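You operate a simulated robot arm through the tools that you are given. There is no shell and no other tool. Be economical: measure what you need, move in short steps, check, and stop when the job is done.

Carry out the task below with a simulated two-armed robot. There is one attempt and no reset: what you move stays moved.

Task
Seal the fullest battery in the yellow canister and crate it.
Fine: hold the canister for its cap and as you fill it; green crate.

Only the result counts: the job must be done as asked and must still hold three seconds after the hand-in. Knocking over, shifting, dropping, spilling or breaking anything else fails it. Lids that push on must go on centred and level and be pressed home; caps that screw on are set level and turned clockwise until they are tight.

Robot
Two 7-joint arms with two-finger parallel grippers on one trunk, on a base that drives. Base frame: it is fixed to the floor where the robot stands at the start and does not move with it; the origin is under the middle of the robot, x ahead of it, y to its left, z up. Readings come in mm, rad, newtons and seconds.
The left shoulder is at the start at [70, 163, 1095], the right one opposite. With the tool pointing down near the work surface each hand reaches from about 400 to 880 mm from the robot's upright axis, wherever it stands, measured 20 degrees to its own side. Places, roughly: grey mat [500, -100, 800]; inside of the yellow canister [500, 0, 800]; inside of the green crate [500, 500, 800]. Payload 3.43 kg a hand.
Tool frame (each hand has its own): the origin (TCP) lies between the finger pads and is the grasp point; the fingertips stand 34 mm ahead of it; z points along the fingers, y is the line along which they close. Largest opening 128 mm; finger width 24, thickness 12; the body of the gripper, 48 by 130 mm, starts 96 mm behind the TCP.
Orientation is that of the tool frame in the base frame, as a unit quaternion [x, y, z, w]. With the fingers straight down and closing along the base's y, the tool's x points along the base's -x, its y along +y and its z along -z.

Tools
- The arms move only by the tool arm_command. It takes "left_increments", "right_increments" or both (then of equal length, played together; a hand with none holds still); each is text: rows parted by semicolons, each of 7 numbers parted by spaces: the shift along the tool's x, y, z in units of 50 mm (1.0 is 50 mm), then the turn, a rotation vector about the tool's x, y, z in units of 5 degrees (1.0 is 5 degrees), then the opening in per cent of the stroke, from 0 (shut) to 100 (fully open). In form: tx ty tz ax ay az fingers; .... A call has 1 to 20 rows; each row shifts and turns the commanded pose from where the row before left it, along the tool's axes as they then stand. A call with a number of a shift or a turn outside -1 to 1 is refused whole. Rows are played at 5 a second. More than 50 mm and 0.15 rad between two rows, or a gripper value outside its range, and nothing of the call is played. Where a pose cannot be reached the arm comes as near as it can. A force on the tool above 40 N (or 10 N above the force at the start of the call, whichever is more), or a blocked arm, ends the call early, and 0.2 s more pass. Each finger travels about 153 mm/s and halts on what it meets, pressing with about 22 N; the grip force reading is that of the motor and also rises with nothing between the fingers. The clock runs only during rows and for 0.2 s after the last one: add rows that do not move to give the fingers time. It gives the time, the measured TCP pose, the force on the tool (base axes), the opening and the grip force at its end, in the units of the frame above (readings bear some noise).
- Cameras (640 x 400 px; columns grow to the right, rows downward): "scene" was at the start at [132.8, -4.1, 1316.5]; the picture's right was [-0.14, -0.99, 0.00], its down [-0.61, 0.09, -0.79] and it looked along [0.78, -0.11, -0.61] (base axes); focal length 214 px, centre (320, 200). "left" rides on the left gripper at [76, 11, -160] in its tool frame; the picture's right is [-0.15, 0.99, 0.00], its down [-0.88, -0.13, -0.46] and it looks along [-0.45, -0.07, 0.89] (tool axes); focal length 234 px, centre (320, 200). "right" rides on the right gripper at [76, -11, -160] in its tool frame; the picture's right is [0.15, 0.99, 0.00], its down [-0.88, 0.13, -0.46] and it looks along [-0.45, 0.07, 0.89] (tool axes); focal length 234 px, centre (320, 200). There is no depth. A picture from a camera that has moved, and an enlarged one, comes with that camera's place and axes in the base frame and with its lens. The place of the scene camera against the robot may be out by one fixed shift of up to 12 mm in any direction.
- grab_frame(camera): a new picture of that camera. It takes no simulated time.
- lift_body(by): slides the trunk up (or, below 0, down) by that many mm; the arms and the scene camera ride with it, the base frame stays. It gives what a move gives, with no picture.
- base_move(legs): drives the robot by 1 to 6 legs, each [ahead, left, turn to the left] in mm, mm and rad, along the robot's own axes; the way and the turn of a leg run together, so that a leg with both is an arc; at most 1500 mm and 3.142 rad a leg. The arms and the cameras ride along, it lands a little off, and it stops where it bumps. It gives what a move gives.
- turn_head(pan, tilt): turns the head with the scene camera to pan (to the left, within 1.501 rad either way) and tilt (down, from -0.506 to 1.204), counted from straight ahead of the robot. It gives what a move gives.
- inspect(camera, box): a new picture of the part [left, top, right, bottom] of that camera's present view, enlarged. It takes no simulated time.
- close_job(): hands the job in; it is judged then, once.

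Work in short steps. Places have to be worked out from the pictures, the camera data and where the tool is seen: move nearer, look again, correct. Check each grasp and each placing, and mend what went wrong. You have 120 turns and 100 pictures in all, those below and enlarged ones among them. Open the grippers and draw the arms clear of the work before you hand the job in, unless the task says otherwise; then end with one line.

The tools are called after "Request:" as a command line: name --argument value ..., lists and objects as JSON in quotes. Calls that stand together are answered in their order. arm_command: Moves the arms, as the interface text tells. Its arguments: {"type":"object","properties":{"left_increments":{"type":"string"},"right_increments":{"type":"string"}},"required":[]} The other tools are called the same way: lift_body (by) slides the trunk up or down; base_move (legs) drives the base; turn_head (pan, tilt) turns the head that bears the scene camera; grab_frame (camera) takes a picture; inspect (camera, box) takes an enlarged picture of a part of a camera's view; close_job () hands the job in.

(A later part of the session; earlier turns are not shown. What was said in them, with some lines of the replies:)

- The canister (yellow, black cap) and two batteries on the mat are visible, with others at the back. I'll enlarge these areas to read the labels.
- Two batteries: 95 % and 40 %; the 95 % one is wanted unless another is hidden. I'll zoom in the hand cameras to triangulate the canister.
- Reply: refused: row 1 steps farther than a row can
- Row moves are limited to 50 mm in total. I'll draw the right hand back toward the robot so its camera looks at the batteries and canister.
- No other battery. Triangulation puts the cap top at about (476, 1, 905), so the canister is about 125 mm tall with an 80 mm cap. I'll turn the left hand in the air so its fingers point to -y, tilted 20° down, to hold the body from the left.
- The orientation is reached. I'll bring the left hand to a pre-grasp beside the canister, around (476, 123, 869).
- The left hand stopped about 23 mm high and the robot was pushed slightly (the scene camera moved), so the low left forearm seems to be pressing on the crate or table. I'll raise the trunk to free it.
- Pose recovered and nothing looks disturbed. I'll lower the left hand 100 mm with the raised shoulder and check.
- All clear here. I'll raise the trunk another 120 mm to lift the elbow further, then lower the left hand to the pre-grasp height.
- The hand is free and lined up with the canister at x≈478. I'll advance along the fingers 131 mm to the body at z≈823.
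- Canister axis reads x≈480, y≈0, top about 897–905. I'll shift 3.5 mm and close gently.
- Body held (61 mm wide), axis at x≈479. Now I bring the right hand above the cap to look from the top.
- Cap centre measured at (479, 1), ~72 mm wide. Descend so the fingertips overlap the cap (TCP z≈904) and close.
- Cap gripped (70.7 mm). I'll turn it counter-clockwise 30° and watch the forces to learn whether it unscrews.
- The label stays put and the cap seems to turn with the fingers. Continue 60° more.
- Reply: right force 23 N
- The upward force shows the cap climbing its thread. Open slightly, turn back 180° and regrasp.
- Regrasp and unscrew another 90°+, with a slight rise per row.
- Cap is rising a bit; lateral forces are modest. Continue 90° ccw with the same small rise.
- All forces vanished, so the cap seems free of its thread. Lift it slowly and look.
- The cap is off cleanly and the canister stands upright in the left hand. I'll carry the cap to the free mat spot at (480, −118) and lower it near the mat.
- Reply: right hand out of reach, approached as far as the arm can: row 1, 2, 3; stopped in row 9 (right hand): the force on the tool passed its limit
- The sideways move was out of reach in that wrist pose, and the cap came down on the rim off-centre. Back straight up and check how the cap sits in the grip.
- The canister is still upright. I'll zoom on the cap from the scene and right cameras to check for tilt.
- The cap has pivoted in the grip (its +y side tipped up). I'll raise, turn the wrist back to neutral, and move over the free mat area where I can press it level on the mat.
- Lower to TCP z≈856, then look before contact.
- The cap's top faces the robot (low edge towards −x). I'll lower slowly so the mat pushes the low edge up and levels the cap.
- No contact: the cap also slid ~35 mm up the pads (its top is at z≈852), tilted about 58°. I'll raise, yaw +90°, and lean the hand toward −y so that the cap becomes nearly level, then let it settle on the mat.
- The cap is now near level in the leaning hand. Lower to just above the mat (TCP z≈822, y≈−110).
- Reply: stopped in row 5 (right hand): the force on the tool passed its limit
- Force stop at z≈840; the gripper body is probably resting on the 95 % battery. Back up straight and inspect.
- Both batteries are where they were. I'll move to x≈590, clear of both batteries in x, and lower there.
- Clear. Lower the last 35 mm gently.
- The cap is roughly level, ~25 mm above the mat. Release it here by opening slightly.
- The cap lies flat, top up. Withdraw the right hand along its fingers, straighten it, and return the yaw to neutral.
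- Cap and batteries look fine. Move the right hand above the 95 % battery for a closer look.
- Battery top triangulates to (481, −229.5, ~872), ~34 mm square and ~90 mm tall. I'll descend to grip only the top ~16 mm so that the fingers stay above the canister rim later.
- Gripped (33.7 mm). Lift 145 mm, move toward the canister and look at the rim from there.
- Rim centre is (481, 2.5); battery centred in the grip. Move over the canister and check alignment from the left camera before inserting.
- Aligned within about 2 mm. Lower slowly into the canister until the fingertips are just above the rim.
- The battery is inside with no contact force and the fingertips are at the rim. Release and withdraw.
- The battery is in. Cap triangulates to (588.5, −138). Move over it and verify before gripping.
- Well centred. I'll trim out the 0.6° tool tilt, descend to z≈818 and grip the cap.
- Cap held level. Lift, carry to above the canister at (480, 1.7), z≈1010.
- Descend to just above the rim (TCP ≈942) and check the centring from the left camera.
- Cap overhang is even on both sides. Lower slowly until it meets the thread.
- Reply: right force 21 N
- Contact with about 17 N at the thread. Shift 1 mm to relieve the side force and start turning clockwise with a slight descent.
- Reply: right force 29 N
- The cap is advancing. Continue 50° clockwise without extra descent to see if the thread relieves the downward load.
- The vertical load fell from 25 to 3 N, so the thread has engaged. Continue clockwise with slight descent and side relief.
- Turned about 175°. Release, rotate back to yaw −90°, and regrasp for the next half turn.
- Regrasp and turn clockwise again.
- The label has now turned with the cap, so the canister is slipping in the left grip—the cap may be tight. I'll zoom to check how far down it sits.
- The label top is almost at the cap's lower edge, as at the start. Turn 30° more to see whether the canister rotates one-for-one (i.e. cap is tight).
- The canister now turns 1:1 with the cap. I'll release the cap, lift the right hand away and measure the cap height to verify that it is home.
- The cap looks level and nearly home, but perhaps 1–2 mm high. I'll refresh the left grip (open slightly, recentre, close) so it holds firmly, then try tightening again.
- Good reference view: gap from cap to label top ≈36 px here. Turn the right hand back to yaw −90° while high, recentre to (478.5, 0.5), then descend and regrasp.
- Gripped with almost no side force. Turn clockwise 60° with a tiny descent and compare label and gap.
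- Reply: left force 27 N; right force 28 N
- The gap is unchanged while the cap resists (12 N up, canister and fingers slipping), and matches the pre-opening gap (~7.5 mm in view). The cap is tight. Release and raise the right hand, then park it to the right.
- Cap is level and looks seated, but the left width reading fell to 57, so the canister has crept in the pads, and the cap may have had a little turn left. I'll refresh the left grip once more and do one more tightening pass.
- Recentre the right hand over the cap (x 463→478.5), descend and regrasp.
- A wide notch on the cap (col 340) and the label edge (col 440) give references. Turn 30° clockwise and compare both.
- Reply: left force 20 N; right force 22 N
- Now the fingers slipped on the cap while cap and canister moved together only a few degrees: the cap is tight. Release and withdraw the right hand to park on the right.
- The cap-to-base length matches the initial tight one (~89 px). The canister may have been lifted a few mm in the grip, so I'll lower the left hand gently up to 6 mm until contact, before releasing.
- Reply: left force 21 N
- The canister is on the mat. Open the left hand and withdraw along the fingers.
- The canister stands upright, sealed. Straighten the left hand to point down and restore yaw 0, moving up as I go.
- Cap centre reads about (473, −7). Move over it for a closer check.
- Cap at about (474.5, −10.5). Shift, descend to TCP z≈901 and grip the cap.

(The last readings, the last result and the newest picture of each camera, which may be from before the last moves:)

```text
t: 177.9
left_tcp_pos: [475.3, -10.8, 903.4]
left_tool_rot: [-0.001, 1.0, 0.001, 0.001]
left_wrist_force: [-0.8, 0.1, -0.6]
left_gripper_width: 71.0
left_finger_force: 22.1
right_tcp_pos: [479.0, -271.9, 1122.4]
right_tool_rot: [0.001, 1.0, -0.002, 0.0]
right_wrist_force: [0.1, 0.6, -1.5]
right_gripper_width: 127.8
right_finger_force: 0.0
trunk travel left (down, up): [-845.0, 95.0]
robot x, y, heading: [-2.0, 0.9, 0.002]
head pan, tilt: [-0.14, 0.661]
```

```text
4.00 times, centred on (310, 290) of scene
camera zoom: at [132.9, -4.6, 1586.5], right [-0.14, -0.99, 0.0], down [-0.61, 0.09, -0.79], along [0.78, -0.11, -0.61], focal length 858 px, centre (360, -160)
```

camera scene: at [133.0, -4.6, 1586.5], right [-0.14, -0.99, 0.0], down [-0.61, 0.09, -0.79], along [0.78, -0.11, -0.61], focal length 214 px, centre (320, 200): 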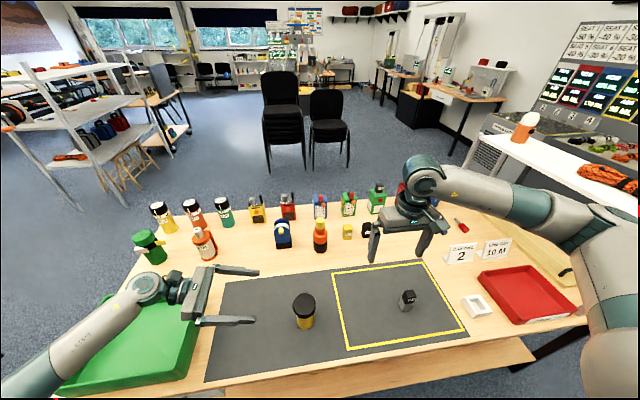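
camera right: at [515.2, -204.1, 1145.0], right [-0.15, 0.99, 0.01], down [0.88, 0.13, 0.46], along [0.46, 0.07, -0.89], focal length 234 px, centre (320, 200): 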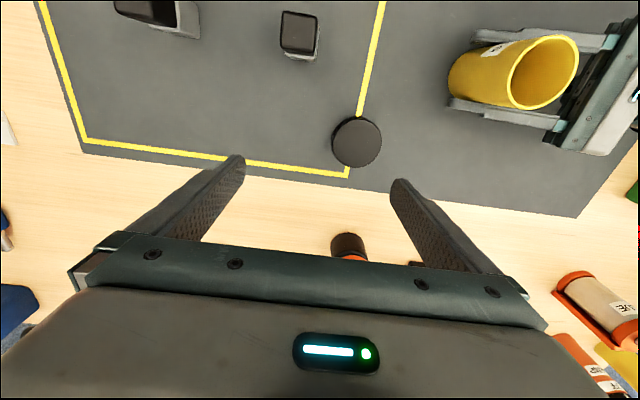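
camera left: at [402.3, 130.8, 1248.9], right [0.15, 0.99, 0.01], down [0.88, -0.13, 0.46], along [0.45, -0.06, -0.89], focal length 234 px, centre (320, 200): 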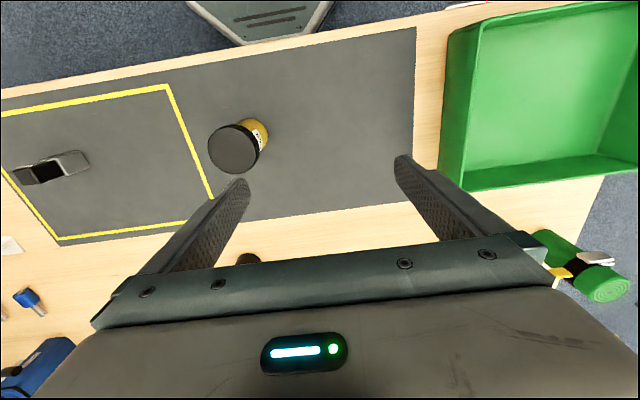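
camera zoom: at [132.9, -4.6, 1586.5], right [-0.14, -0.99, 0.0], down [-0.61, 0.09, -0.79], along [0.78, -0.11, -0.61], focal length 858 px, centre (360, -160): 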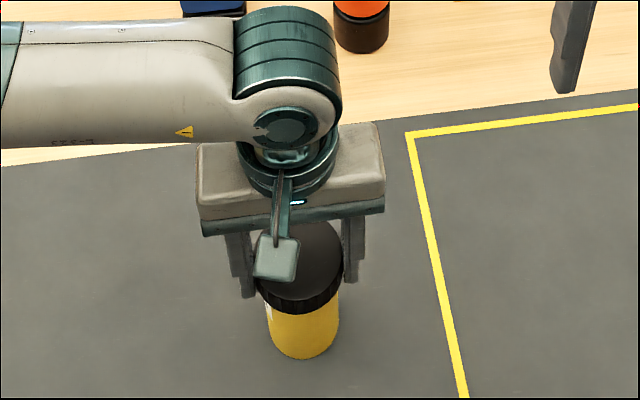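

Gripped at 71 mm. Lift slowly 130 mm and check the hold.

Request:
arm_command --left_increments "0 0 -.2 0 0 0 0;0 0 -.4 0 0 0 0;0 0 -.6 0 0 0 0;0 0 -.7 0 0 0 0;0 0 -.7 0 0 0 0;0 0 0 0 0 0 0"

Request:
inspect --camera "scene" --box '[220, 220, 400, 340]'

```text
t: 179.3
left_tcp_pos: [474.2, -8.9, 1033.5]
left_tool_rot: [-0.001, 1.0, 0.001, 0.0]
left_wrist_force: [-0.1, 0.1, -2.3]
left_gripper_width: 70.7
left_finger_force: 22.0
right_tcp_pos: [479.5, -271.4, 1121.8]
right_tool_rot: [0.0, 1.0, -0.001, 0.0]
right_wrist_force: [-0.5, 0.1, 0.1]
right_gripper_width: 127.9
right_finger_force: 0.0
trunk travel left (down, up): [-845.0, 95.0]
robot x, y, heading: [-1.5, -2.8, -0.002]
head pan, tilt: [-0.14, 0.661]
```

```text
3.33 times, centred on (310, 280) of scene
camera zoom: at [133.4, -4.3, 1586.4], right [-0.14, -0.99, 0.0], down [-0.61, 0.09, -0.79], along [0.78, -0.11, -0.61], focal length 715 px, centre (353, -67)
```

zoom: 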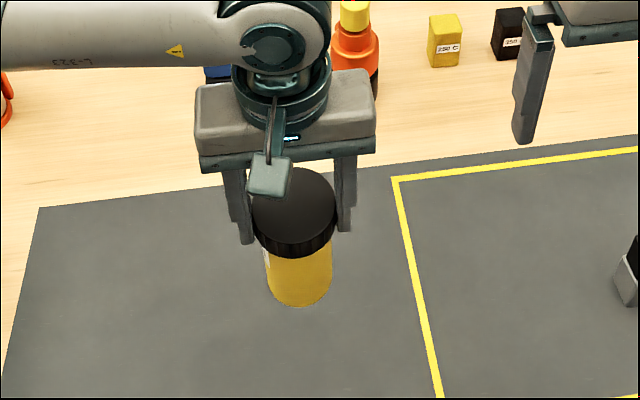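

The canister hangs straight from its cap. Carry it to above the green crate at about (500, 480).

Request:
arm_command --left_increments "-.043 .815 -.03 0 0 0 0;-.043 .815 -.03 0 0 0 0;-.043 .815 -.03 0 0 0 0;-.043 .815 0 0 0 0 0;-.043 .815 0 0 0 0 0;-.043 .815 0 0 0 0 0;-.043 .815 0 0 0 0 0;-.043 .815 0 0 0 0 0;-.043 .815 0 0 0 0 0;-.043 .815 0 0 0 0 0;-.043 .815 0 0 0 0 0;-.043 .815 0 0 0 0 0;0 0 0 0 0 0 0"

Request:
turn_head --pan 0.5 --tilt 0.8

Request:
grab_frame --camera "scene"

```text
t: 182.1
left_tcp_pos: [501.4, 480.3, 1038.6]
left_tool_rot: [0.0, 1.0, 0.001, 0.0]
left_wrist_force: [-0.4, -0.1, -1.5]
left_gripper_width: 70.8
left_finger_force: 22.0
right_tcp_pos: [479.8, -271.3, 1121.5]
right_tool_rot: [0.001, 1.0, -0.001, -0.001]
right_wrist_force: [0.8, 0.7, -0.4]
right_gripper_width: 127.8
right_finger_force: 0.1
trunk travel left (down, up): [-845.0, 95.0]
robot x, y, heading: [-4.4, -3.9, -0.001]
head pan, tilt: [-0.14, 0.661]
```

```text
t: 183.1
left_tcp_pos: [500.3, 480.4, 1038.3]
left_tool_rot: [-0.001, 1.0, 0.001, 0.0]
left_wrist_force: [-0.2, 0.7, -3.6]
left_gripper_width: 70.7
left_finger_force: 22.2
right_tcp_pos: [479.1, -272.0, 1123.0]
right_tool_rot: [0.001, 1.0, -0.001, -0.001]
right_wrist_force: [0.4, 1.5, 0.4]
right_gripper_width: 128.1
right_finger_force: 0.0
trunk travel left (down, up): [-845.0, 95.0]
robot x, y, heading: [-1.0, -0.3, -0.003]
head pan, tilt: [0.499, 0.799]
```

```text
11 pictures are left
camera scene: at [118.4, 46.6, 1574.9], right [0.48, -0.88, 0.0], down [-0.63, -0.34, -0.7], along [0.61, 0.33, -0.72], focal length 214 px, centre (320, 200)
```

scene: 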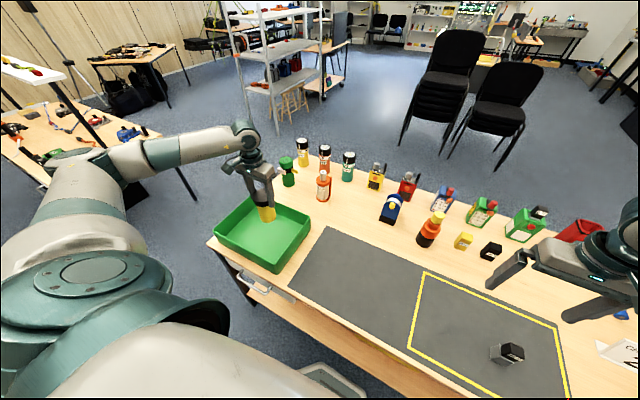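

The canister is over the crate. Lower to about 25 mm above the floor, then slowly to contact.

Request:
arm_command --left_increments "0 0 .7 0 0 0 0;0 0 .7 0 0 0 0;0 0 .7 0 0 0 0;0 0 0 0 0 0 0"

Request:
inspect --camera "scene" --box '[190, 130, 330, 290]'

```text
t: 184.1
left_tcp_pos: [499.9, 479.9, 933.7]
left_tool_rot: [-0.001, 1.0, 0.0, 0.0]
left_wrist_force: [0.1, 0.1, -2.9]
left_gripper_width: 70.8
left_finger_force: 22.0
right_tcp_pos: [477.9, -271.3, 1123.4]
right_tool_rot: [0.0, 1.0, -0.001, 0.0]
right_wrist_force: [0.6, 0.7, -0.7]
right_gripper_width: 127.6
right_finger_force: 0.0
trunk travel left (down, up): [-845.0, 95.0]
robot x, y, heading: [0.9, -2.1, 0.001]
head pan, tilt: [0.499, 0.799]
```

```text
2.50 times, centred on (260, 210) of scene
camera zoom: at [118.2, 46.6, 1574.9], right [0.48, -0.88, 0.0], down [-0.63, -0.34, -0.7], along [0.61, 0.33, -0.72], focal length 536 px, centre (470, 175)
```

zoom: 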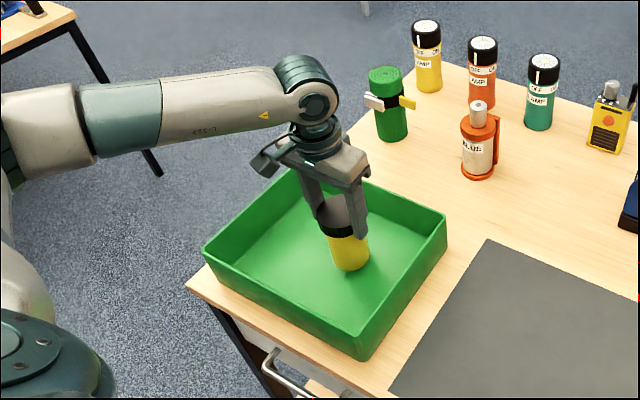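

Inside the crate and clear of the walls. Lower in small steps to contact.

Request:
arm_command --left_increments "0 0 .1 0 0 0 0;0 0 .1 0 0 0 0;0 0 .06 0 0 0 0;0 0 .05 0 0 0 0;0 0 .05 0 0 0 0;0 0 .04 0 0 0 0;0 0 0 0 0 0 0"

```text
t: 185.7
left_tcp_pos: [499.2, 480.6, 913.5]
left_tool_rot: [-0.001, 1.0, 0.001, 0.0]
left_wrist_force: [-0.3, -0.2, -3.0]
left_gripper_width: 70.8
left_finger_force: 22.1
right_tcp_pos: [478.8, -271.1, 1121.7]
right_tool_rot: [0.001, 1.0, -0.001, -0.001]
right_wrist_force: [0.4, 0.6, 0.0]
right_gripper_width: 128.0
right_finger_force: 0.0
trunk travel left (down, up): [-845.0, 95.0]
robot x, y, heading: [1.4, 1.9, -0.002]
head pan, tilt: [0.499, 0.799]
```

No contact yet; continue 1.5 mm steps.

Request:
arm_command --left_increments "0 0 .03 0 0 0 0;0 0 .03 0 0 0 0;0 0 .03 0 0 0 0;0 0 .03 0 0 0 0;0 0 0 0 0 0 0"

```text
t: 186.9
left_tcp_pos: [500.0, 479.8, 910.2]
left_tool_rot: [-0.002, 1.0, 0.001, 0.002]
left_wrist_force: [0.0, 1.4, 8.4]
left_gripper_width: 70.8
left_finger_force: 21.5
right_tcp_pos: [478.4, -271.3, 1123.4]
right_tool_rot: [0.001, 1.0, 0.0, -0.001]
right_wrist_force: [0.9, 0.2, 0.2]
right_gripper_width: 128.1
right_finger_force: 0.1
trunk travel left (down, up): [-845.0, 95.0]
robot x, y, heading: [-0.4, 0.9, -0.002]
head pan, tilt: [0.499, 0.799]
```

It rests on the crate floor (8 N up). Open, rise, and look.

Request:
arm_command --left_increments "0 0 -.02 0 0 0 0;0 0 0 0 0 0 66;0 0 0 0 0 0 80;0 0 0 0 0 0 80;0 0 -.5 0 0 0 100;0 0 -.9 0 0 0 100;0 0 -.9 0 0 0 100;0 0 -.9 0 0 0 100;0 0 -.9 0 0 0 100;0 0 0 0 0 0 100"

Request:
inspect --camera "scene" --box '[190, 130, 330, 290]'

Request:
inspect --camera "left" --box '[160, 40, 480, 240]'

```text
t: 189.1
left_tcp_pos: [499.9, 478.8, 1113.7]
left_tool_rot: [-0.001, 1.0, 0.0, -0.001]
left_wrist_force: [-0.7, -0.6, 0.3]
left_gripper_width: 128.3
left_finger_force: 0.1
right_tcp_pos: [478.3, -272.1, 1122.5]
right_tool_rot: [0.001, 1.0, 0.0, -0.001]
right_wrist_force: [0.0, 0.7, 0.8]
right_gripper_width: 127.8
right_finger_force: 0.1
trunk travel left (down, up): [-845.0, 95.0]
robot x, y, heading: [-1.0, -1.4, 0.0]
head pan, tilt: [0.499, 0.799]
```

```text
2.50 times, centred on (260, 210) of scene
camera zoom: at [118.4, 46.7, 1574.9], right [0.48, -0.88, 0.0], down [-0.63, -0.34, -0.7], along [0.61, 0.33, -0.72], focal length 536 px, centre (470, 175)
```

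zoom: 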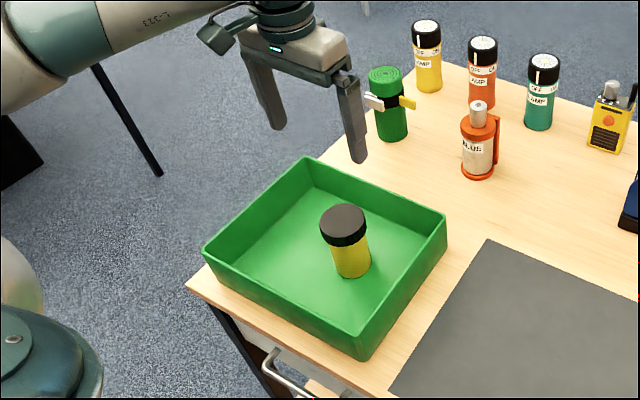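

```text
2.00 times, centred on (320, 140) of left
camera zoom: at [423.2, 489.7, 1273.2], right [0.15, 0.99, 0.0], down [0.88, -0.13, 0.46], along [0.45, -0.07, -0.89], focal length 468 px, centre (320, 320)
```

zoom: 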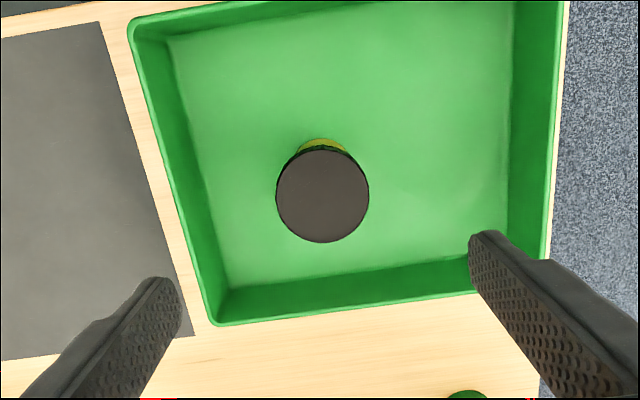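

The sealed canister stands upright in the green crate, both grippers are open and clear, and nothing else has been disturbed. Handing in.

Request:
close_job

```text
The job is handed in.
```

I handed the job in: the 95 % battery is inside the yellow canister, its cap is screwed on level and tight, and the canister stands upright in the green crate. I judged the cap tight because my fingers slipped on it at the end and the gap below it looks the same as before I opened it. Along the way I dropped the cap about 25 mm onto the mat and the battery about 40 mm into the canister. The gripper also probably pressed on top of the 95 % battery once while it was still on the mat; nothing was knocked over.
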